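You operate a simulated robot arm through the tools that you are given. There is no shell and no other tool.

The job below is to be done with a simulated robot arm. You get a single attempt, and the scene is never put back.

Task
Add three shots of blue paste to the cup, then shut it in the vacuum box and start the pump.
Fine: Bring the slide back out to lift the cup, and leave the shot dial and the other cups as they are.

It is judged by the outcome, as a careful person would: the job done as asked, and still so three seconds after it is handed in. It fails if anything else is knocked over, pushed out of place, dropped, spilled or broken.

Robot
A 7-joint arm with a two-finger parallel gripper, fixed in place. Base frame: the origin is at the foot of the arm, x ahead of it, y to its left, z up; the work surface is at about z = 0. Units: mm, rad, N and s.
With the tool pointing down near the work surface it reaches from about 220 to 580 mm from the base axis. Its first joint turns from -1.152 to 1.152 rad. Payload 2.5 kg.
The tool frame sits at the grasp point between the pads (the TCP): z along the fingers, y along the line on which they close. The tips reach 23 mm beyond it. Largest opening 94 mm; finger width 38, thickness 10; the body of the gripper, 54 by 96 mm, starts 39 mm behind the TCP.
Orientation is that of the tool frame in the base frame, as [roll, pitch, yaw] about the fixed x, y, z axes, in that order (R = Rz(yaw) Ry(pitch) Rx(roll)). With the fingers straight down and closing along the base's y, the tool's x points along the base's -x, its y along +y and its z along -z.

Tools
- The arm moves only by the tool move_arm. Its arguments are lists of equal length, an entry for each row: "slide": the shift along the tool's x, y, z in mm, a list of three; "rot": the turn, a rotation vector about the tool's x, y, z in rad, a list of three; "gripper": the opening, from 0 (shut) to 1 (fully open). In form: {"slide": [[dx, dy, dz], ...], "rot": [[rx, ry, rz], ...], "gripper": [gripper, ...]}. A call has 1 to 20 rows; each row shifts and turns the commanded pose from where the row before left it, along the tool's axes as they then stand. A row lasts 0.2 s, in which the tool goes at most 50 mm and 0.15 rad; a call with a longer step from one row to the next is refused whole, and so is a gripper value outside its range. A pose out of reach is approached as far as the arm can. The call stops where the force on the tool passes 40 N (or 10 N more than at its start, if that is more) or the arm is blocked; 0.2 s more then pass. The fingers move at their own pace (about 108 mm/s each) and stop on an object; they squeeze with about 24 N. The grip force told is the motor's: it shows also when the fingers shut on nothing. Time passes only in rows, and 0.2 s behind the last, so rows that do not move let the fingers close. It gives the time, the measured TCP pose, the force on the tool (base axes), the opening and the grip force at its end, in the units of the frame above (readings bear some noise), with the torque about the TCP (base axes, N m) and any sound that the robot's microphone picked up.
- Cameras (640 x 400 px; columns grow to the right, rows downward): "scene" is fixed at [109.9, -397.2, 560.5]; the picture's right is [0.90, -0.43, 0.00], its down [-0.19, -0.39, -0.90] and it looks along [0.39, 0.81, -0.43] (base axes); focal length 338 px, centre (320, 200). "wrist" rides on the gripper at [86, 16, -75] in the tool frame; the picture's right is [-0.18, 0.98, 0.00], its down [-0.58, -0.11, -0.81] and it looks along [-0.79, -0.15, 0.59] (tool axes); focal length 243 px, centre (320, 200). There is no depth. A picture from a camera that has moved, and an enlarged one, comes with that camera's place and axes in the base frame and with its lens.
- get_image(camera): a new picture of that camera. No time passes.
- inspect(camera, box): a new picture of the part [left, top, right, bottom] of that camera's present view, enlarged. No time passes.
- job_done(): hands the job in; it is judged then, once.

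Nothing tells you positions but the pictures and the camera data. Unless the task says otherwise, let go and move clear before handing in.

The tools are called as name(argument=value, ...) on one line, values as JSON. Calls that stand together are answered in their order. move_arm: Moves the arm, as the interface text tells. Its arguments: {"type":"object","properties":{"slide":{"type":"array","items":{"type":"array","items":{"type":"number"}}},"rot":{"type":"array","items":{"type":"array","items":{"type":"number"}}},"gripper":{"type":"array","items":{"type":"number"}}},"required":["slide","rot","gripper"]} The other tools are called the same way: get_image (camera) takes a picture; inspect (camera, box) takes an enlarged picture of a part of a camera's view; job_done () hands the job in.

At the start:

```text
time_s: 0.0
ee_pos: [336.8, 74.9, 338.2]
tcp_rot: [3.141, 0.0, 3.14]
wrist_force: [-0.4, 0.6, 1.0]
moment: [0.0, -0.05, 0.0]
finger_gap: 94.1
grasp_force: 0.0
```

scene: 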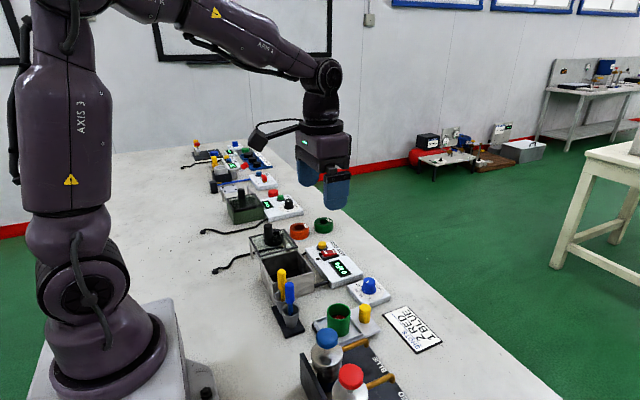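
wrist: 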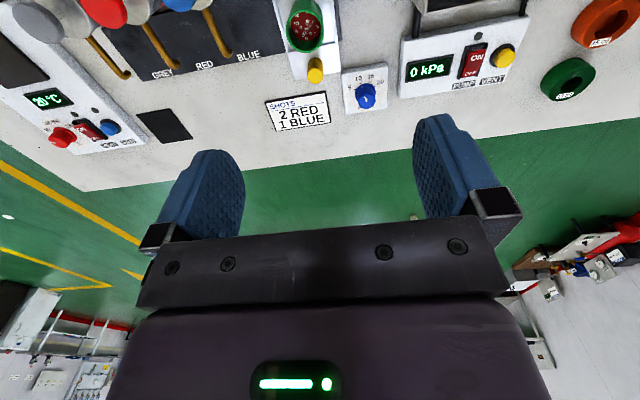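

I see a bench with a row of devices: paste cartridges, a green cup on a slide, a shot dial, a vacuum box with a pump panel, and other cups. I'll look closer before moving.

inspect(camera="scene", box=[240, 200, 460, 400])

inspect(camera="scene", box=[170, 130, 350, 260])

inspect(camera="wrist", box=[240, 0, 420, 140])

inspect(camera="wrist", box=[0, 0, 290, 180])

inspect(camera="wrist", box=[390, 0, 640, 140])

```text
2.00 times, centred on (350, 300) of scene
camera zoom: at [109.9, -397.2, 560.5], right [0.9, -0.43, 0.0], down [-0.19, -0.39, -0.9], along [0.39, 0.81, -0.43], focal length 675 px, centre (260, 0)
```

zoom: 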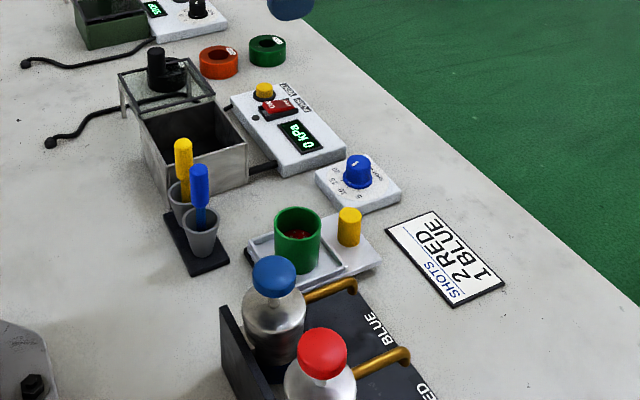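

```text
3.08 times, centred on (260, 195) of scene
camera zoom: at [109.9, -397.2, 560.5], right [0.9, -0.43, 0.0], down [-0.19, -0.39, -0.9], along [0.39, 0.81, -0.43], focal length 1038 px, centre (505, 215)
```

zoom: 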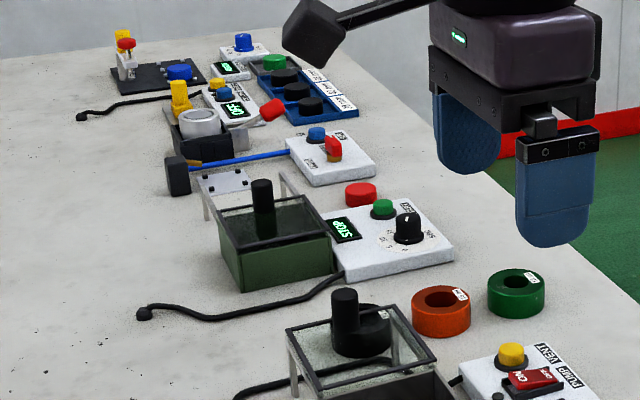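

```text
2.86 times, centred on (330, 70) of wrist
camera zoom: at [249.1, 90.3, 413.2], right [0.18, 0.98, 0.0], down [0.58, -0.11, 0.81], along [0.79, -0.15, -0.59], focal length 693 px, centre (291, 571)
```

zoom: 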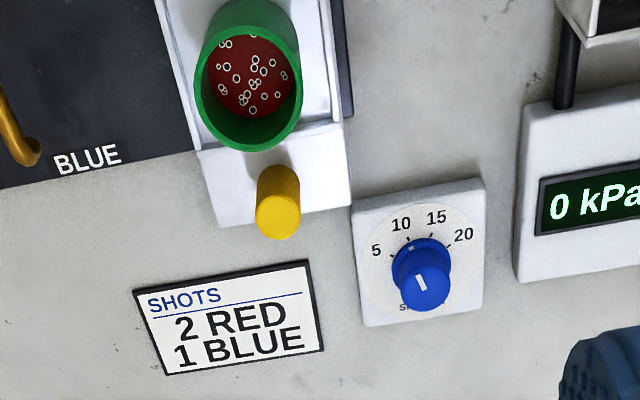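

```text
2.21 times, centred on (145, 90) of wrist
camera zoom: at [249.1, 90.3, 413.2], right [0.18, 0.98, 0.0], down [0.58, -0.11, 0.81], along [0.79, -0.15, -0.59], focal length 535 px, centre (706, 443)
```

zoom: 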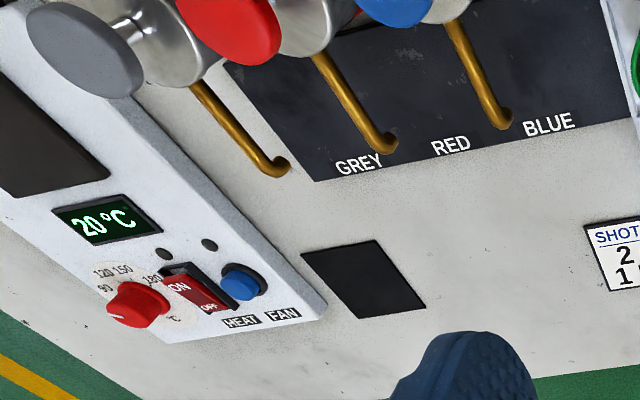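

```text
2.56 times, centred on (515, 70) of wrist
camera zoom: at [249.1, 90.3, 413.2], right [0.18, 0.98, 0.0], down [0.58, -0.11, 0.81], along [0.79, -0.15, -0.59], focal length 621 px, centre (-179, 533)
```

zoom: 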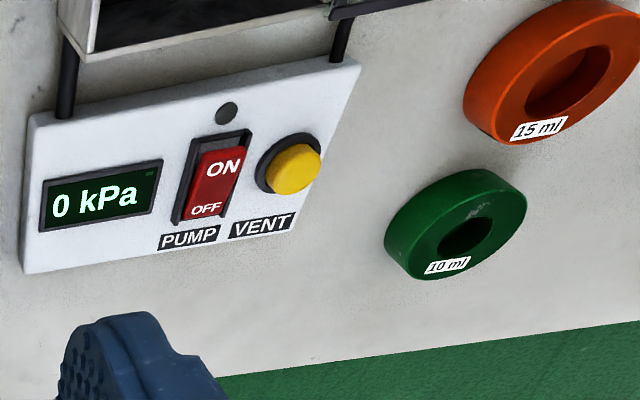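

The cup looks to be at about (367, 48) on a tray with a yellow knob, next to a three-bottle dispenser. I'll move the arm back at height to see the dispenser, slide and vacuum box better.

move_arm(slide=[[30, -20, -20], [30, -20, -20], [30, -20, -10]], rot=[[0, 0, 0], [0, 0, 0], [0, 0, 0]], gripper=[1, 1, 1])

get_image(camera="wrist")

get_image(camera="scene")

```text
time_s: 0.8
ee_pos: [247.4, 14.4, 389.8]
tcp_rot: [-3.142, 0.001, -3.14]
wrist_force: [-0.7, 0.4, -1.1]
moment: [-0.01, 0.02, -0.01]
finger_gap: 94.1
grasp_force: 0.0
```

```text
taken
camera wrist: at [159.3, 31.2, 464.1], right [0.18, 0.98, 0.0], down [0.58, -0.11, 0.81], along [0.79, -0.15, -0.59], focal length 243 px, centre (320, 200)
```

wrist: 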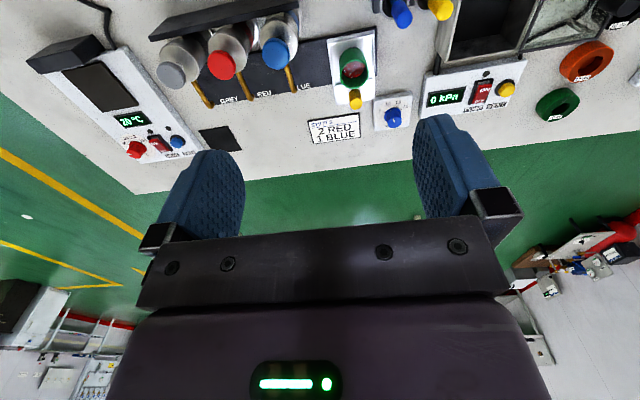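

```text
taken
```

scene: 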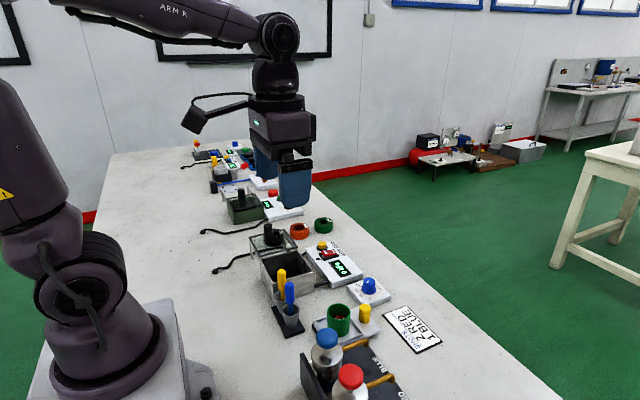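

inspect(camera="wrist", box=[140, 0, 400, 150])

inspect(camera="wrist", box=[300, 0, 500, 130])

inspect(camera="wrist", box=[400, 0, 640, 140])

inspect(camera="scene", box=[290, 290, 460, 400])

inspect(camera="scene", box=[230, 210, 400, 320])

```text
2.46 times, centred on (270, 75) of wrist
camera zoom: at [159.3, 31.2, 464.1], right [0.18, 0.98, 0.0], down [0.58, -0.11, 0.81], along [0.79, -0.15, -0.59], focal length 597 px, centre (443, 508)
```

zoom: 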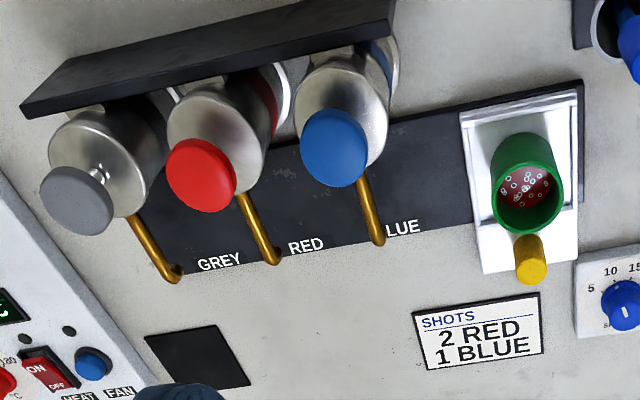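

```text
3.08 times, centred on (400, 65) of wrist
camera zoom: at [159.3, 31.2, 464.1], right [0.18, 0.98, 0.0], down [0.58, -0.11, 0.81], along [0.79, -0.15, -0.59], focal length 746 px, centre (74, 615)
```

zoom: 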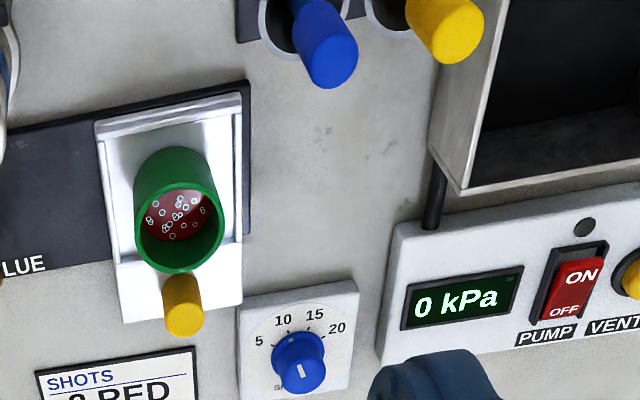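

```text
2.67 times, centred on (520, 70) of wrist
camera zoom: at [159.3, 31.2, 464.1], right [0.18, 0.98, 0.0], down [0.58, -0.11, 0.81], along [0.79, -0.15, -0.59], focal length 647 px, centre (-213, 547)
```

zoom: 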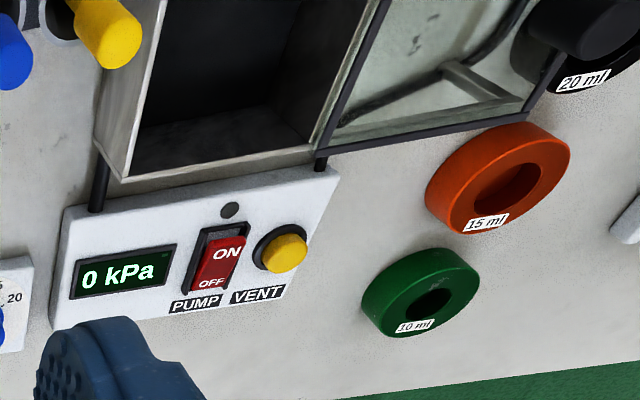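

```text
3.64 times, centred on (375, 345) of scene
camera zoom: at [109.9, -397.2, 560.5], right [0.9, -0.43, 0.0], down [-0.19, -0.39, -0.9], along [0.39, 0.81, -0.43], focal length 1227 px, centre (120, -327)
```

zoom: 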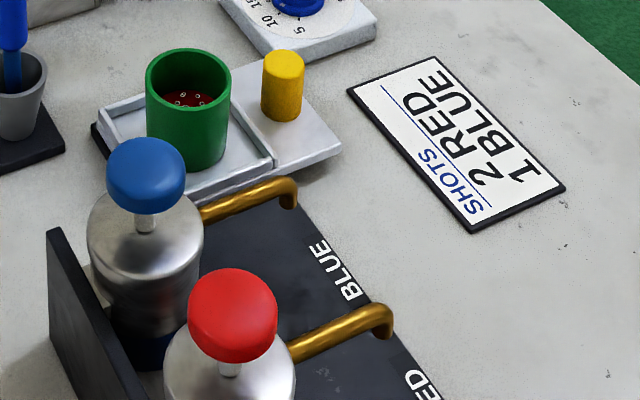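

```text
3.64 times, centred on (315, 265) of scene
camera zoom: at [109.9, -397.2, 560.5], right [0.9, -0.43, 0.0], down [-0.19, -0.39, -0.9], along [0.39, 0.81, -0.43], focal length 1227 px, centre (338, -36)
```

zoom: 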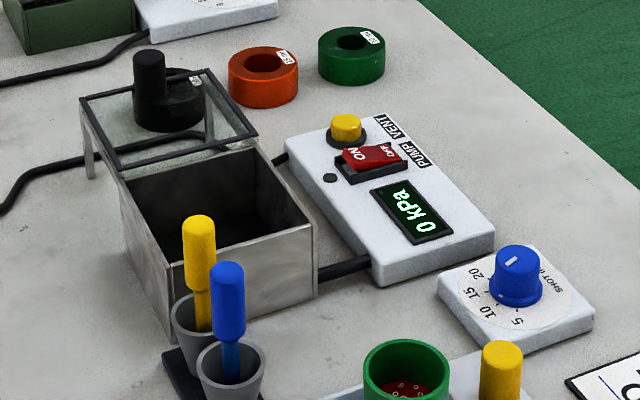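

The dispenser has pump bottles (grey, red, blue) with spouts over a dark rail. The cup rides a white slide parked at the blue end. The vacuum box is at about x 277–375, y 190–297, with a glass lid parked beyond it. I'll move over for a better look at the lid.

move_arm(slide=[[0, 45, 0], [0, 45, 0], [0, 45, 0], [0, 45, 0], [0, 45, 0]], rot=[[0, 0, 0], [0, 0, 0], [0, 0, 0], [0, 0, 0], [0, 0, 0]], gripper=[1, 1, 1, 1, 1])

get_image(camera="wrist")

inspect(camera="wrist", box=[200, 0, 460, 160])

```text
time_s: 2.0
ee_pos: [246.7, 240.1, 388.8]
tcp_rot: [-3.141, -0.001, -3.141]
wrist_force: [0.3, 0.1, 0.4]
moment: [0.0, -0.02, -0.02]
finger_gap: 94.0
grasp_force: 0.0
```

```text
taken
camera wrist: at [159.2, 255.5, 463.0], right [0.19, 0.98, 0.0], down [0.58, -0.11, 0.81], along [0.79, -0.15, -0.59], focal length 243 px, centre (320, 200)
```

wrist: 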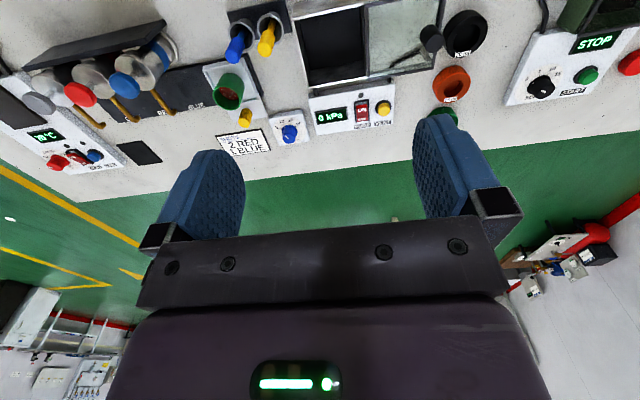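

```text
2.46 times, centred on (330, 80) of wrist
camera zoom: at [159.2, 255.5, 463.0], right [0.19, 0.98, 0.0], down [0.58, -0.11, 0.81], along [0.79, -0.15, -0.59], focal length 597 px, centre (295, 495)
```

zoom: 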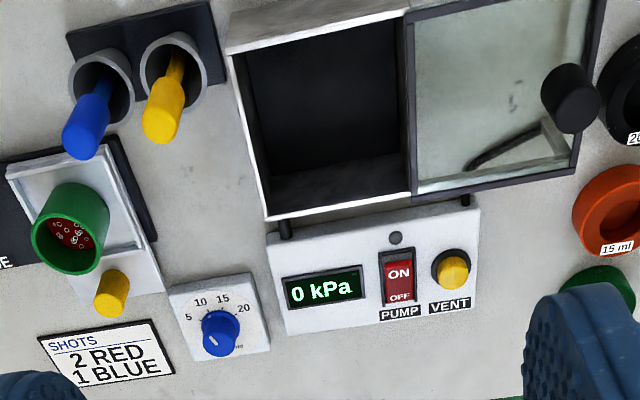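

The lid's knob sits at its far edge, so the glass appears to slide along rails over the box. I'll zoom in to measure the cup, box and lid heights.

inspect(camera="scene", box=[240, 215, 320, 265])

inspect(camera="scene", box=[310, 295, 390, 345])

inspect(camera="scene", box=[260, 250, 340, 300])

inspect(camera="scene", box=[300, 320, 420, 400])

inspect(camera="wrist", box=[280, 0, 480, 110])

```text
8.00 times, centred on (280, 240) of scene
camera zoom: at [109.8, -397.2, 560.5], right [0.9, -0.43, 0.0], down [-0.19, -0.39, -0.9], along [0.39, 0.81, -0.43], focal length 2700 px, centre (640, -120)
```

zoom: 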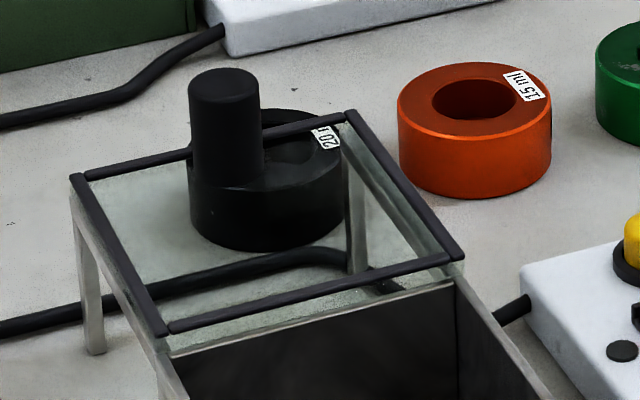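

```text
8.00 times, centred on (350, 320) of scene
camera zoom: at [109.8, -397.2, 560.5], right [0.9, -0.43, 0.0], down [-0.19, -0.39, -0.9], along [0.39, 0.81, -0.43], focal length 2700 px, centre (80, -760)
```

zoom: 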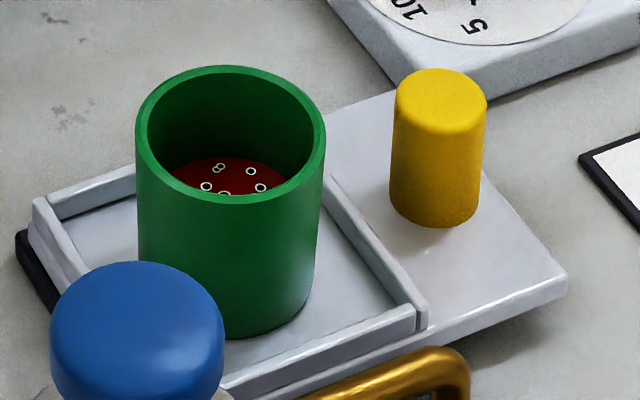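

```text
8.00 times, centred on (300, 275) of scene
camera zoom: at [109.8, -397.2, 560.5], right [0.9, -0.43, 0.0], down [-0.19, -0.39, -0.9], along [0.39, 0.81, -0.43], focal length 2700 px, centre (480, -400)
```

zoom: 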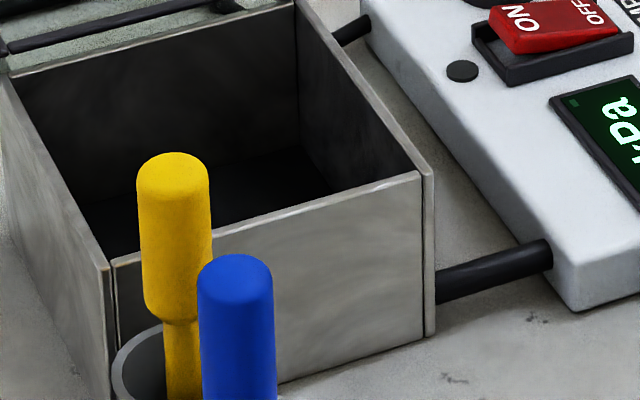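

```text
5.00 times, centred on (360, 360) of scene
camera zoom: at [109.8, -397.2, 560.5], right [0.9, -0.43, 0.0], down [-0.19, -0.39, -0.9], along [0.39, 0.81, -0.43], focal length 1688 px, centre (120, -600)
```

zoom: 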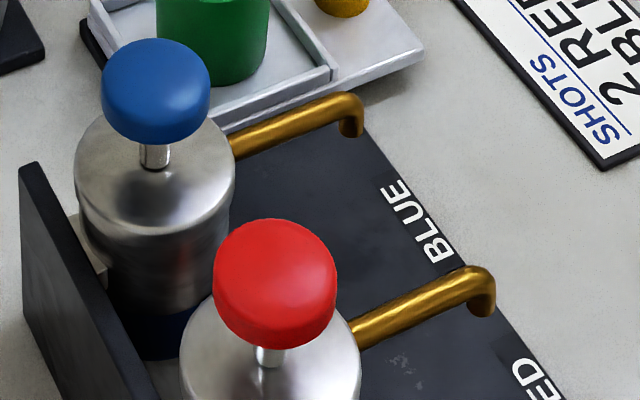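

```text
3.20 times, centred on (380, 55) of wrist
camera zoom: at [159.2, 255.5, 463.0], right [0.19, 0.98, 0.0], down [0.58, -0.11, 0.81], along [0.79, -0.15, -0.59], focal length 776 px, centre (128, 664)
```

zoom: 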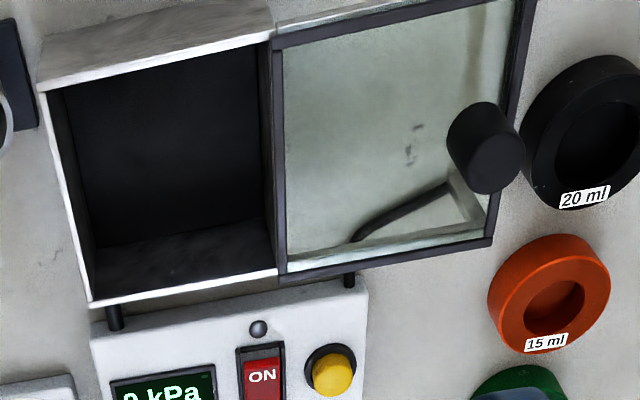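

My estimates so far:
- **Cup:** at (367, 48), about 48 mm across and 48 mm tall.
- **Slide knob:** at (429, 48).
- **Blue spout:** over (367, -53).
- **Blue pump cap:** at (287, -50), top at z of about 130.
- **Box rim:** z of about 54.
- **Lid knob:** near (328, 388).

Next I'll test whether the wrist can turn so its camera stays clear of the spouts.

move_arm(slide=[[-20, -20, 0], [-20, -20, 0], [-20, -20, 0], [-20, -20, 0], [-20, -20, 0], [0, -20, 0], [0, -20, 0], [0, 0, 0], [0, 0, 0], [0, 0, 0]], rot=[[0, 0, 0], [0, 0, 0], [0, 0, 0], [0, 0, 0], [0, 0, 0], [0, 0, 0.15], [0, 0, 0.15], [0, 0, 0.15], [0, 0, 0.15], [0, 0, 0.15]], gripper=[1, 1, 1, 1, 1, 1, 1, 1, 1, 1])

get_image(camera="scene")

get_image(camera="wrist")

```text
time_s: 4.2
ee_pos: [343.5, 99.5, 388.6]
tcp_rot: [-3.141, 0.0, 2.388]
wrist_force: [0.5, -0.6, 0.3]
moment: [-0.04, -0.03, 0.02]
finger_gap: 94.2
grasp_force: 0.0
```

```text
taken
```

scene: 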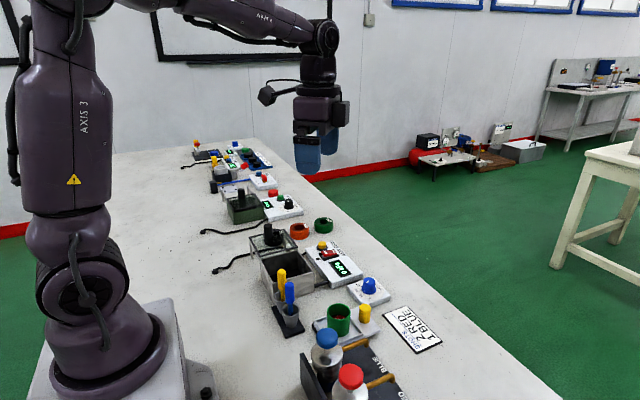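

```text
taken
camera wrist: at [290.8, 170.1, 463.2], right [0.81, 0.59, 0.0], down [0.35, -0.48, 0.81], along [0.48, -0.65, -0.59], focal length 243 px, centre (320, 200)
```

wrist: 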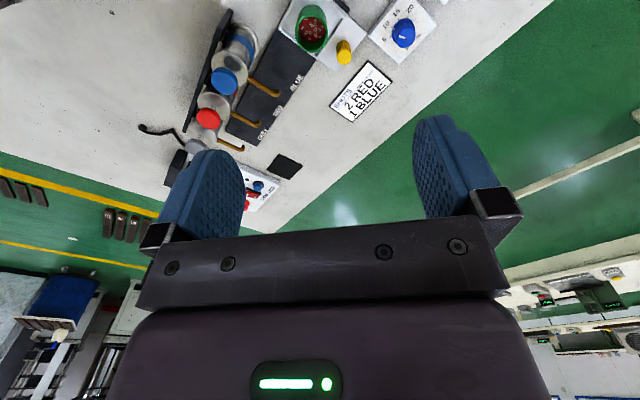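

The wrist turns freely and the camera is now on the +y side. I'll keep turning towards a half turn, which would put the camera on the +x side facing the dispenser.

move_arm(slide=[[0, 0, 0], [0, 0, 0], [0, 0, 0], [0, 0, 0], [0, 0, 0], [0, 0, 0], [0, 0, 0], [0, 0, 0], [0, 0, 0], [0, 0, 0], [0, 0, 0], [0, 0, 0], [0, 0, 0], [0, 0, 0], [0, 0, 0], [0, 0, 0]], rot=[[0, 0, 0.149], [0, 0, 0.149], [0, 0, 0.149], [0, 0, 0.149], [0, 0, 0.149], [0, 0, 0.149], [0, 0, 0.149], [0, 0, 0.149], [0, 0, 0.149], [0, 0, 0.149], [0, 0, 0.149], [0, 0, 0.149], [0, 0, 0.149], [0, 0, 0.149], [0, 0, 0.149], [0, 0, 0.149]], gripper=[1, 1, 1, 1, 1, 1, 1, 1, 1, 1, 1, 1, 1, 1, 1, 1])

get_image(camera="wrist")

get_image(camera="scene")

```text
time_s: 7.6
ee_pos: [379.2, 82.9, 378.9]
tcp_rot: [-3.139, 0.0, 0.007]
wrist_force: [-0.2, 0.3, 0.4]
moment: [0.01, 0.0, 0.03]
finger_gap: 94.1
grasp_force: 0.0
out of reach, approached as far as the arm can: row 14, 15, 16
```

```text
taken
camera wrist: at [465.1, 66.0, 454.4], right [-0.18, -0.98, 0.0], down [-0.58, 0.1, 0.81], along [-0.79, 0.14, -0.59], focal length 243 px, centre (320, 200)
```

wrist: 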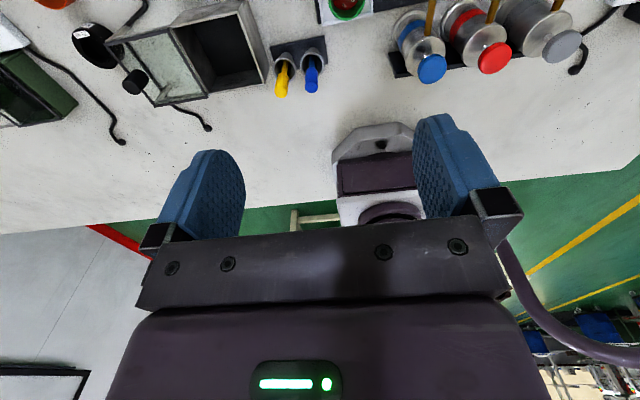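

```text
taken
```

scene: 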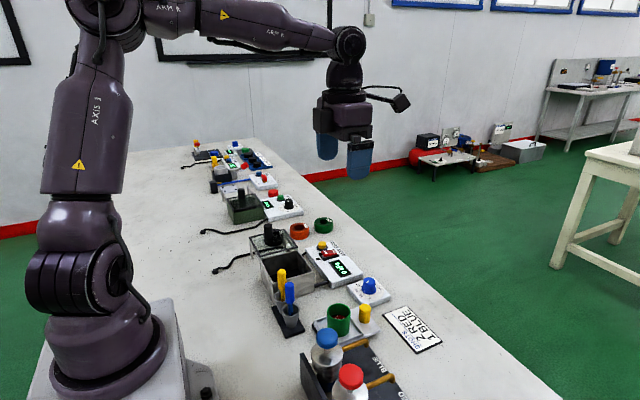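

A full half turn is just past the joint's comfortable range. I'll come back about 0.6 rad, where the camera still stays on the +x/+y side.

move_arm(slide=[[0, 0, 0], [0, 0, 0], [0, 0, 0], [0, 0, 0]], rot=[[0, 0, -0.15], [0, 0, -0.15], [0, 0, -0.15], [0, 0, -0.15]], gripper=[1, 1, 1, 1])

get_image(camera="wrist")

```text
time_s: 8.6
ee_pos: [380.4, 81.8, 379.3]
tcp_rot: [3.141, 0.0, 0.611]
wrist_force: [-0.5, 0.4, -0.5]
moment: [0.03, -0.03, -0.02]
finger_gap: 94.1
grasp_force: 0.0
```

```text
taken
camera wrist: at [458.8, 117.5, 454.2], right [0.41, -0.91, 0.0], down [-0.54, -0.24, 0.81], along [-0.73, -0.33, -0.59], focal length 243 px, centre (320, 200)
```

wrist: 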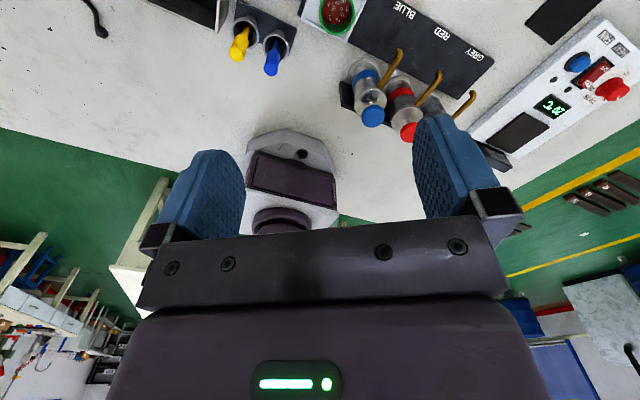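

The pose is at (380, 82, 379) with yaw 0.61. I'll shift towards +x so the camera can look back at the slide and dispenser.

move_arm(slide=[[20.7, 22.7, 0], [20.7, 22.7, 0], [20.7, 22.7, 0]], rot=[[0, 0, 0], [0, 0, 0], [0, 0, 0]], gripper=[1, 1, 1])

get_image(camera="wrist")

inspect(camera="wrist", box=[300, 0, 520, 140])

```text
time_s: 9.4
ee_pos: [470.4, 59.8, 380.0]
tcp_rot: [-3.141, 0.0, 0.608]
wrist_force: [0.2, 0.0, -0.2]
moment: [-0.01, -0.01, -0.01]
finger_gap: 93.7
grasp_force: 0.2
```

```text
taken
camera wrist: at [549.4, 96.2, 455.2], right [0.41, -0.91, 0.0], down [-0.54, -0.24, 0.81], along [-0.74, -0.33, -0.59], focal length 243 px, centre (320, 200)
```

wrist: 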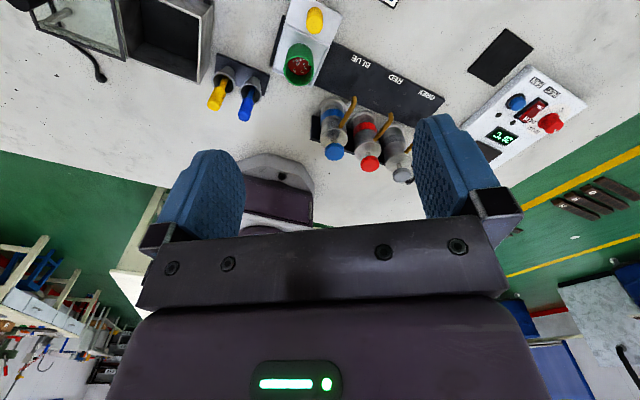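

```text
2.86 times, centred on (410, 70) of wrist
camera zoom: at [549.4, 96.2, 455.2], right [0.41, -0.91, 0.0], down [-0.54, -0.24, 0.81], along [-0.74, -0.33, -0.59], focal length 693 px, centre (63, 571)
```

zoom: 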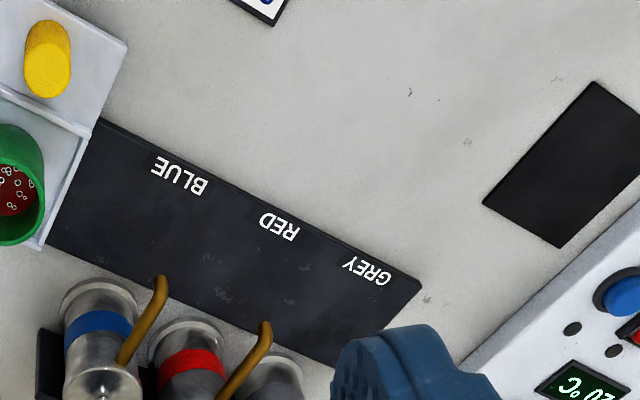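

The rail runs along y. Blue's label and spout are at y of about -51, and the cup and knob are at y of about 49. I'll go above the yellow knob with the gripper partly open.

move_arm(slide=[[-6.9, -2.7, 38.3], [-6.9, -2.7, 38.3], [-6.9, -2.7, 38.3], [-6.9, -2.7, 38.3], [-6.9, -2.7, 38.3], [-6.9, -2.7, 38.3]], rot=[[0, 0, 0], [0, 0, 0], [0, 0, 0], [0, 0, 0], [0, 0, 0], [0, 0, 0]], gripper=[0.6, 0.6, 0.6, 0.6, 0.6, 0.6])

get_image(camera="wrist")

inspect(camera="scene", box=[290, 230, 450, 350])

```text
time_s: 10.8
ee_pos: [426.5, 49.1, 149.4]
tcp_rot: [-3.14, 0.0, 0.609]
wrist_force: [0.9, 0.1, 0.7]
moment: [0.03, 0.0, 0.0]
finger_gap: 56.6
grasp_force: 0.0
```

```text
taken
camera wrist: at [504.8, 85.8, 224.2], right [0.41, -0.91, 0.0], down [-0.54, -0.24, 0.81], along [-0.74, -0.33, -0.59], focal length 243 px, centre (320, 200)
```

wrist: 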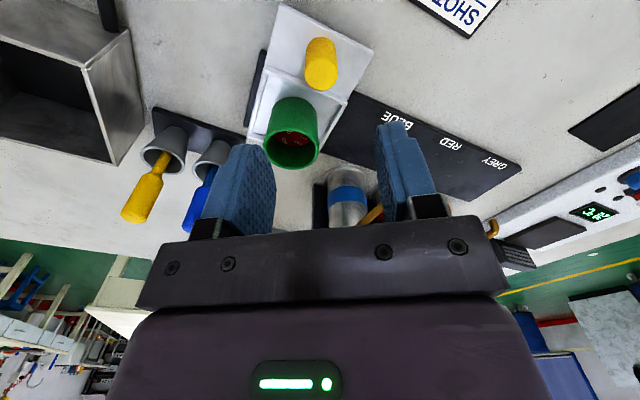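

```text
3.33 times, centred on (370, 290) of scene
camera zoom: at [109.9, -397.2, 560.5], right [0.9, -0.43, 0.0], down [-0.19, -0.39, -0.9], along [0.39, 0.81, -0.43], focal length 1125 px, centre (153, -100)
```

zoom: 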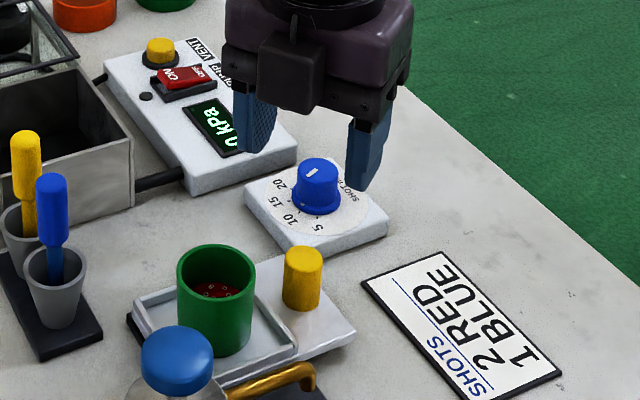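

The knob is directly below the tool, at about (427, 49.5). I'll lower to z of about 54 with the fingers straddling it, then check before closing.

move_arm(slide=[[0.2, 0, 35], [0, 0, 35], [0, 0, 15], [0, 0, 10]], rot=[[0, 0, 0], [0, 0, 0], [0, 0, 0], [0, 0, 0]], gripper=[0.6, 0.6, 0.6, 0.6])

inspect(camera="scene", box=[290, 230, 450, 350])

get_image(camera="wrist")

```text
time_s: 11.8
ee_pos: [425.0, 50.3, 53.9]
tcp_rot: [-3.141, 0.0, 0.606]
wrist_force: [0.7, 0.3, -0.2]
moment: [0.01, -0.01, -0.01]
finger_gap: 56.4
grasp_force: 0.0
```

```text
3.33 times, centred on (370, 290) of scene
camera zoom: at [109.9, -397.2, 560.5], right [0.9, -0.43, 0.0], down [-0.19, -0.39, -0.9], along [0.39, 0.81, -0.43], focal length 1125 px, centre (153, -100)
```

zoom: 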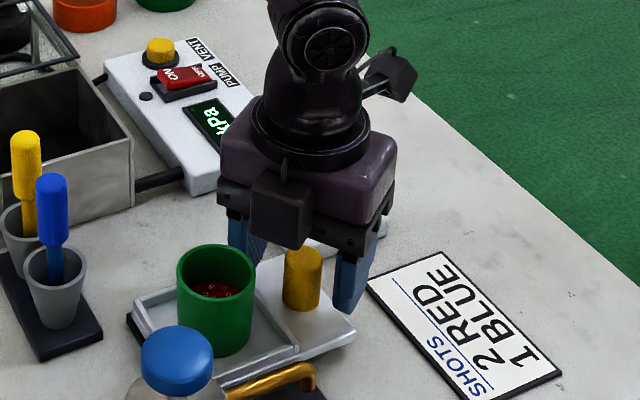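

```text
taken
camera wrist: at [505.0, 86.8, 129.1], right [0.41, -0.91, 0.0], down [-0.54, -0.24, 0.81], along [-0.74, -0.33, -0.59], focal length 243 px, centre (320, 200)
```

wrist: 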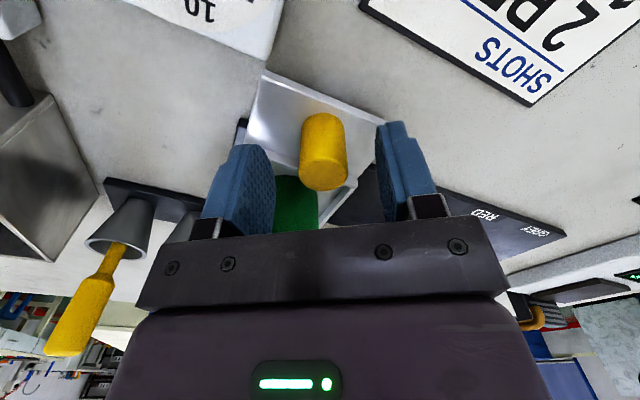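

The knob is centred between the fingers. I'll close on it.

move_arm(slide=[[0, 0, 0], [0, 0, 0], [0, 0, 0]], rot=[[0, 0, 0], [0, 0, 0], [0, 0, 0]], gripper=[0.15, 0.15, 0.15])

```text
time_s: 12.6
ee_pos: [427.9, 50.2, 54.5]
tcp_rot: [3.137, -0.001, 0.605]
wrist_force: [14.3, -10.5, -13.4]
moment: [0.58, -0.4, 0.21]
finger_gap: 23.6
grasp_force: 45.1
```

The knob is gripped with a 23.6 mm gap, but there is some side load. I'll ease the fingers to a loose straddle to relieve it before sliding.

move_arm(slide=[[0, 0, 0], [0, 1.5, 0], [0, 0, 0]], rot=[[0, 0, 0], [0, 0, 0], [0, 0, 0]], gripper=[0.29, 0.29, 0.29])

get_image(camera="wrist")

```text
time_s: 13.4
ee_pos: [426.6, 50.9, 55.0]
tcp_rot: [-3.141, 0.0, 0.607]
wrist_force: [-0.8, -0.1, 0.4]
moment: [0.01, 0.03, 0.01]
finger_gap: 27.3
grasp_force: 0.1
```

```text
taken
camera wrist: at [505.9, 85.8, 129.2], right [0.41, -0.91, 0.0], down [-0.54, -0.24, 0.81], along [-0.74, -0.33, -0.59], focal length 243 px, centre (320, 200)
```

wrist: 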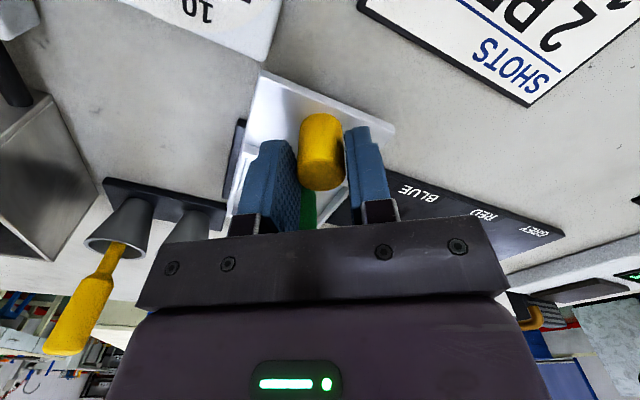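

The fingers now straddle the knob loosely. I'll push the slide along -y slowly and check halfway.

move_arm(slide=[[-2.85, 4.11, 0], [-4.56, 6.58, 0], [-4.56, 6.58, 0], [-4.56, 6.58, 0], [-4.56, 6.58, 0], [-4.56, 6.58, 0], [-2.85, 4.11, 0]], rot=[[0, 0, 0], [0, 0, 0], [0, 0, 0], [0, 0, 0], [0, 0, 0], [0, 0, 0], [0, 0, 0]], gripper=[0.29, 0.29, 0.29, 0.29, 0.29, 0.29, 0.29])

get_image(camera="wrist")

inspect(camera="scene", box=[290, 270, 450, 390])

```text
time_s: 15.0
ee_pos: [426.9, -2.2, 54.7]
tcp_rot: [3.141, 0.0, 0.606]
wrist_force: [-0.2, -0.2, -0.5]
moment: [0.06, -0.01, 0.02]
finger_gap: 27.7
grasp_force: 0.7
```

```text
taken
camera wrist: at [505.9, 34.3, 129.8], right [0.41, -0.91, 0.0], down [-0.54, -0.24, 0.81], along [-0.74, -0.33, -0.59], focal length 243 px, centre (320, 200)
```

wrist: 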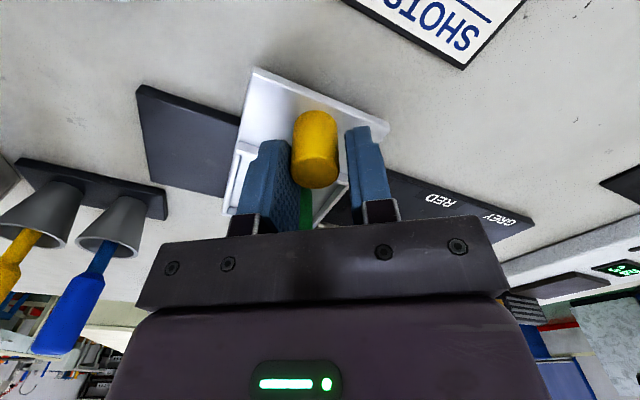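

```text
3.33 times, centred on (370, 330) of scene
camera zoom: at [109.9, -397.2, 560.5], right [0.9, -0.43, 0.0], down [-0.19, -0.39, -0.9], along [0.39, 0.81, -0.43], focal length 1125 px, centre (153, -233)
```

zoom: 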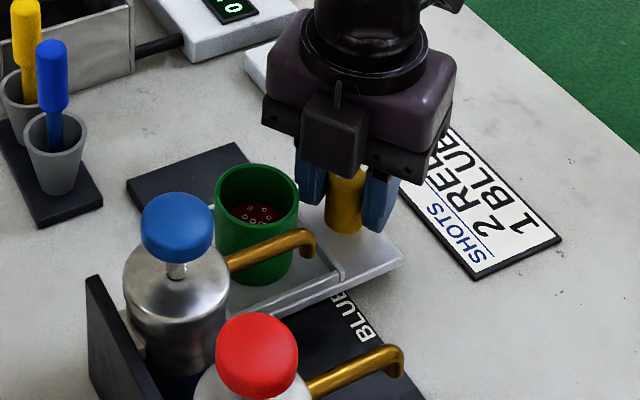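

The slide moves freely and the cup is about halfway. I'll carry on to the blue spout.

move_arm(slide=[[-2.85, 4.11, 0], [-4.56, 6.58, 0], [-4.56, 6.58, 0], [-4.56, 6.58, 0], [-4.56, 6.58, 0], [-2.85, 4.11, 0]], rot=[[0, 0, 0], [0, 0, 0], [0, 0, 0], [0, 0, 0], [0, 0, 0], [0, 0, 0]], gripper=[0.29, 0.29, 0.29, 0.29, 0.29, 0.29])

inspect(camera="scene", box=[290, 280, 450, 400])

get_image(camera="wrist")

```text
time_s: 16.4
ee_pos: [427.6, -44.9, 53.3]
tcp_rot: [3.141, 0.0, 0.607]
wrist_force: [-1.5, 0.1, 0.3]
moment: [-0.03, 0.01, 0.0]
finger_gap: 27.7
grasp_force: 0.1
```

```text
3.33 times, centred on (370, 340) of scene
camera zoom: at [109.9, -397.2, 560.5], right [0.9, -0.43, 0.0], down [-0.19, -0.39, -0.9], along [0.39, 0.81, -0.43], focal length 1125 px, centre (153, -267)
```

zoom: 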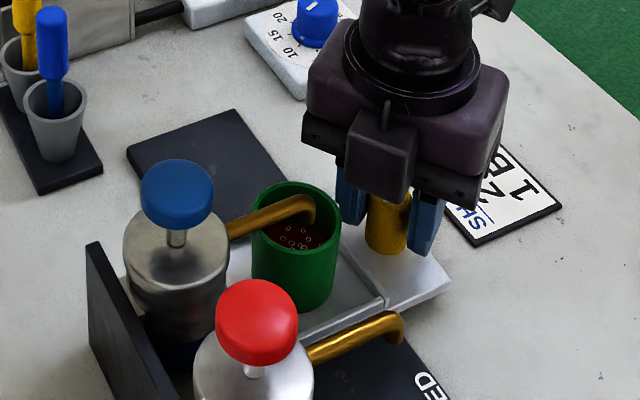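

```text
taken
camera wrist: at [505.9, -8.0, 129.4], right [0.41, -0.91, 0.0], down [-0.54, -0.24, 0.81], along [-0.74, -0.33, -0.59], focal length 243 px, centre (320, 200)
```

wrist: 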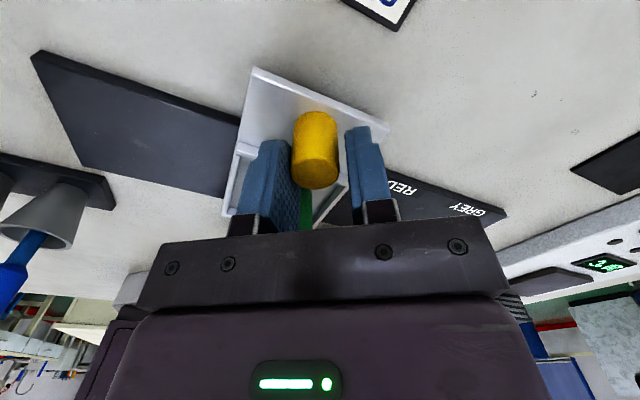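

The spout is over the cup's rim area now. I'll zoom in to judge how far the cup is from centred.

inspect(camera="scene", box=[340, 320, 400, 360])

```text
10.00 times, centred on (370, 340) of scene
camera zoom: at [109.9, -397.2, 560.5], right [0.9, -0.43, 0.0], down [-0.19, -0.39, -0.9], along [0.39, 0.81, -0.43], focal length 3375 px, centre (-180, -1200)
```

zoom: 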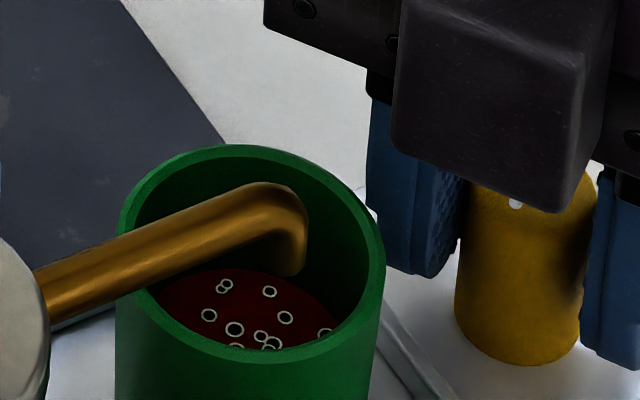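

The cup centre reads about y -43 and the spout tip about -52, so roughly 8–9 mm remain.

move_arm(slide=[[-2.4, 3.45, 0], [-2.4, 3.45, 0], [0, 0, 0]], rot=[[0, 0, 0], [0, 0, 0], [0, 0, 0]], gripper=[0.29, 0.29, 0.29])

inspect(camera="scene", box=[340, 320, 400, 360])

get_image(camera="wrist")

```text
time_s: 17.2
ee_pos: [427.3, -52.4, 54.8]
tcp_rot: [-3.14, 0.0, 0.605]
wrist_force: [0.3, 0.3, 0.0]
moment: [0.0, -0.02, 0.03]
finger_gap: 27.2
grasp_force: 0.1
```

```text
10.00 times, centred on (370, 340) of scene
camera zoom: at [109.9, -397.2, 560.5], right [0.9, -0.43, 0.0], down [-0.19, -0.39, -0.9], along [0.39, 0.81, -0.43], focal length 3375 px, centre (-180, -1200)
```

zoom: 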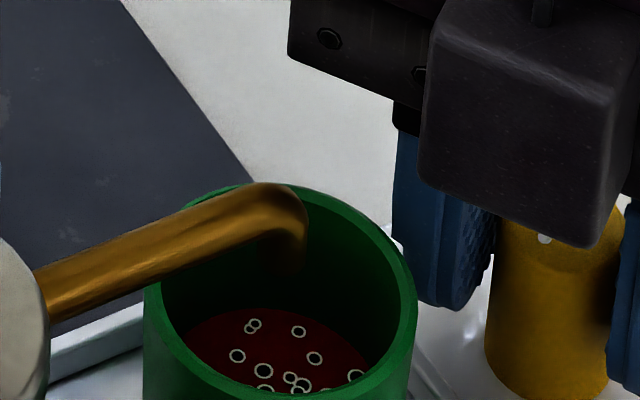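

```text
taken
camera wrist: at [505.9, -16.2, 129.6], right [0.41, -0.91, 0.0], down [-0.54, -0.24, 0.81], along [-0.74, -0.33, -0.59], focal length 243 px, centre (320, 200)
```

wrist: 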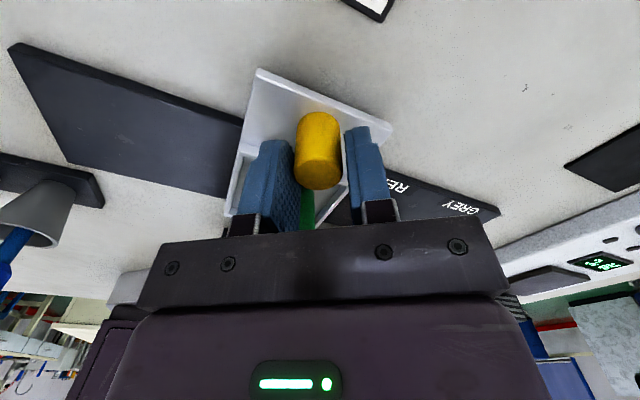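

The cup is now centred under the blue spout to within a few millimetres. I'll open, lift clear and view the blue pump cap from above.

move_arm(slide=[[0, 0, 0], [0, 0, 0], [0, 0, -20], [0, 0, -45], [0, 0, -45], [0, 0, -45], [0, 0, -5]], rot=[[0, 0, 0], [0, 0, 0], [0, 0, 0], [0, 0, 0], [0, 0, 0], [0, 0, 0], [0, 0, 0]], gripper=[0.5, 0.5, 0.5, 0.5, 0.5, 0.5, 0.5])

get_image(camera="wrist")

inspect(camera="scene", box=[300, 300, 430, 400])

```text
time_s: 18.8
ee_pos: [427.8, -50.2, 215.8]
tcp_rot: [-3.139, -0.001, 0.606]
wrist_force: [-0.5, -0.5, 0.3]
moment: [0.02, -0.01, 0.02]
finger_gap: 47.2
grasp_force: 0.0
```

```text
taken
camera wrist: at [505.6, -16.0, 290.2], right [0.41, -0.91, 0.0], down [-0.54, -0.24, 0.81], along [-0.74, -0.33, -0.59], focal length 243 px, centre (320, 200)
```

wrist: 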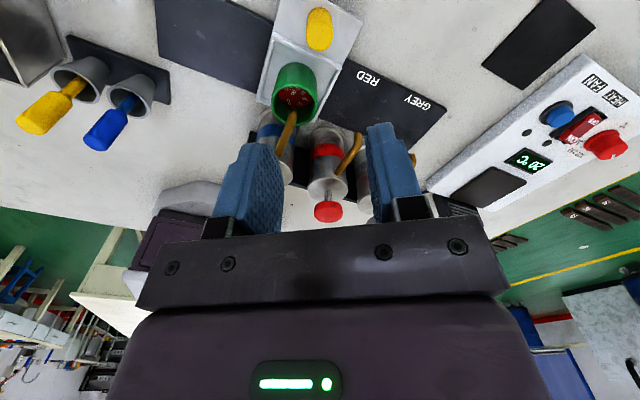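

```text
4.00 times, centred on (365, 350) of scene
camera zoom: at [109.9, -397.2, 560.5], right [0.9, -0.43, 0.0], down [-0.19, -0.39, -0.9], along [0.39, 0.81, -0.43], focal length 1350 px, centre (140, -400)
```

zoom: 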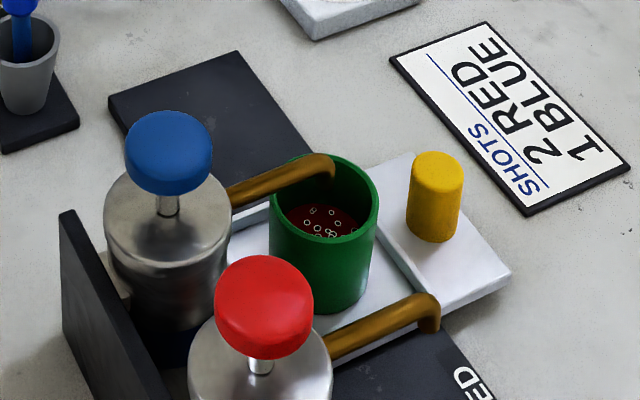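

The slide stayed in place and the cup is under the blue spout. I'll close the fingers and move above the blue cap at about (287, -50).

move_arm(slide=[[-28.9, -19.7, 0], [-28.9, -19.7, 0], [-28.9, -19.7, 0], [-28.9, -19.7, 0], [0, 0, 10]], rot=[[0, 0, 0], [0, 0, 0], [0, 0, 0], [0, 0, 0], [0, 0, 0]], gripper=[0, 0, 0, 0, 0])

get_image(camera="wrist")

get_image(camera="scene")

```text
time_s: 20.0
ee_pos: [287.2, -54.1, 204.3]
tcp_rot: [3.141, 0.001, 0.608]
wrist_force: [-0.2, -0.1, -0.4]
moment: [-0.02, 0.04, -0.01]
finger_gap: 0.1
grasp_force: 24.4
```

```text
taken
camera wrist: at [365.9, -17.4, 278.9], right [0.41, -0.91, 0.0], down [-0.54, -0.24, 0.81], along [-0.74, -0.33, -0.59], focal length 243 px, centre (320, 200)
```

wrist: 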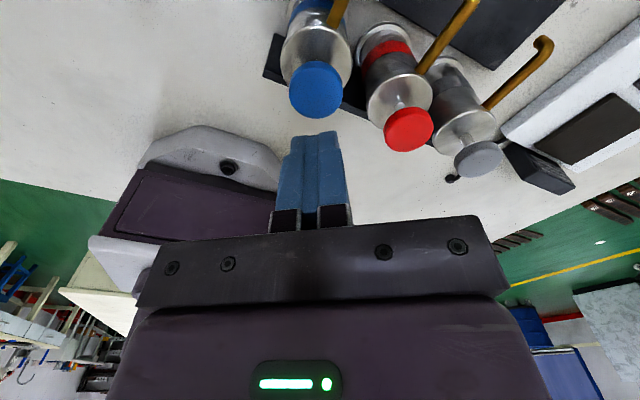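

```text
taken
```

scene: 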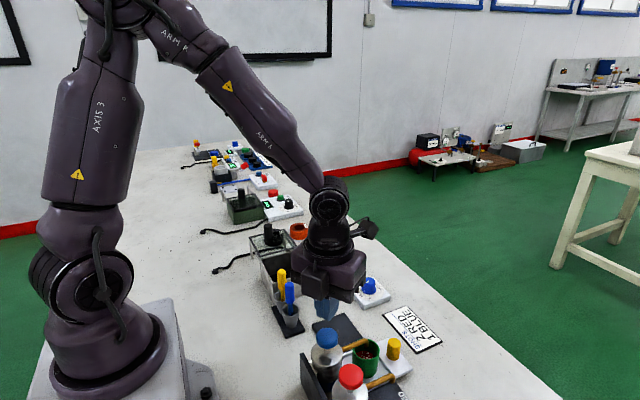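

From this view the blue cap is at about (289, -49.5). I'll correct the offset and lower to just above it.

move_arm(slide=[[3.5, -2.4, 20], [0, 0, 15], [0, 0, 5], [0, 0, 0]], rot=[[0, 0, 0], [0, 0, 0], [0, 0, 0], [0, 0, 0]], gripper=[0, 0, 0, 0])

inspect(camera="scene", box=[280, 280, 440, 400])

get_image(camera="wrist")

```text
time_s: 21.0
ee_pos: [289.9, -48.4, 164.3]
tcp_rot: [3.141, -0.001, 0.608]
wrist_force: [-0.3, 0.0, -0.9]
moment: [-0.02, 0.0, 0.03]
finger_gap: 0.0
grasp_force: 24.2
```

```text
3.33 times, centred on (360, 340) of scene
camera zoom: at [109.9, -397.2, 560.5], right [0.9, -0.43, 0.0], down [-0.19, -0.39, -0.9], along [0.39, 0.81, -0.43], focal length 1125 px, centre (187, -267)
```

zoom: 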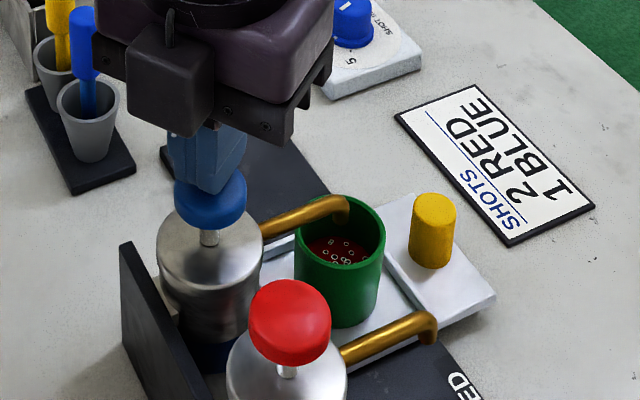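

```text
taken
camera wrist: at [367.6, -13.4, 239.1], right [0.41, -0.91, 0.0], down [-0.54, -0.24, 0.81], along [-0.74, -0.33, -0.59], focal length 243 px, centre (320, 200)
```

wrist: 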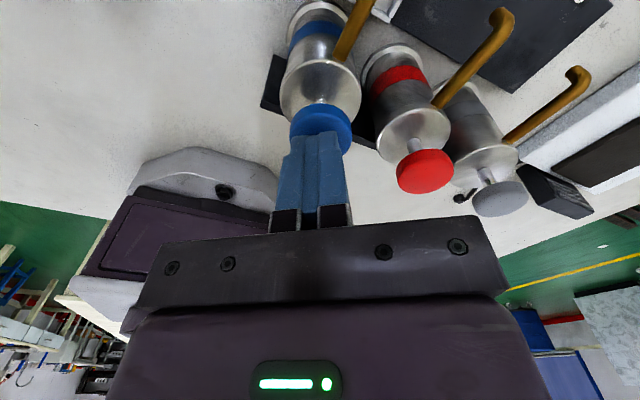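

The tips are about 10 mm above the cap and centred on it. I'll come down gently to find contact.

move_arm(slide=[[0, 0, 4], [0, 0, 4], [0, 0, 3], [0, 0, 2]], rot=[[0, 0, 0], [0, 0, 0], [0, 0, 0], [0, 0, 0]], gripper=[0, 0, 0, 0])

inspect(camera="scene", box=[290, 310, 410, 400])

```text
time_s: 22.0
ee_pos: [288.8, -49.9, 150.7]
tcp_rot: [3.139, -0.001, 0.605]
wrist_force: [-0.2, -2.0, 3.3]
moment: [-0.1, 0.03, 0.03]
finger_gap: 0.1
grasp_force: 23.5
```

```text
4.44 times, centred on (350, 355) of scene
camera zoom: at [109.8, -397.2, 560.5], right [0.9, -0.43, 0.0], down [-0.19, -0.39, -0.9], along [0.39, 0.81, -0.43], focal length 1500 px, centre (187, -489)
```

zoom: 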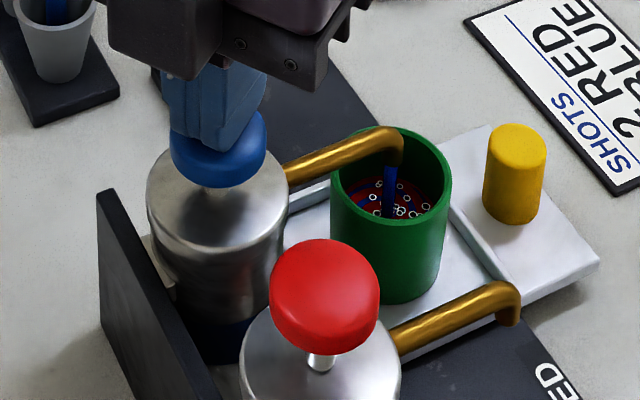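

The light press already has blue paste flowing. I'll finish this stroke to the bottom, then let the cap rise fully.

move_arm(slide=[[0, 0, 2], [0, 0, 2], [0, 0, 2]], rot=[[0, 0, 0], [0, 0, 0], [0, 0, 0]], gripper=[0, 0, 0])

inspect(camera="scene", box=[290, 310, 410, 400])

```text
time_s: 22.8
ee_pos: [288.2, -49.1, 145.3]
tcp_rot: [3.141, 0.001, 0.608]
wrist_force: [1.5, 0.6, 6.5]
moment: [-0.03, 0.02, 0.09]
finger_gap: 0.0
grasp_force: 24.1
```

```text
4.44 times, centred on (350, 355) of scene
camera zoom: at [109.8, -397.2, 560.5], right [0.9, -0.43, 0.0], down [-0.19, -0.39, -0.9], along [0.39, 0.81, -0.43], focal length 1500 px, centre (187, -489)
```

zoom: 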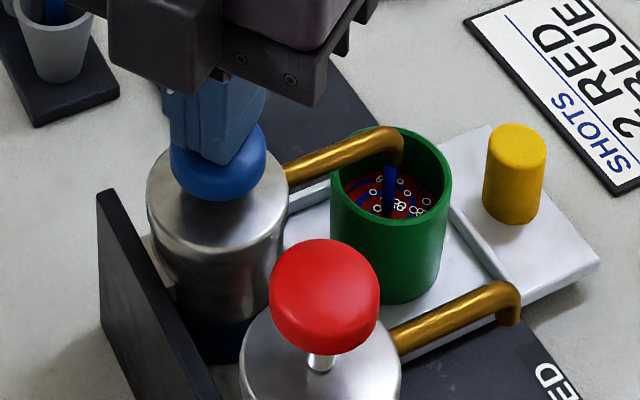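

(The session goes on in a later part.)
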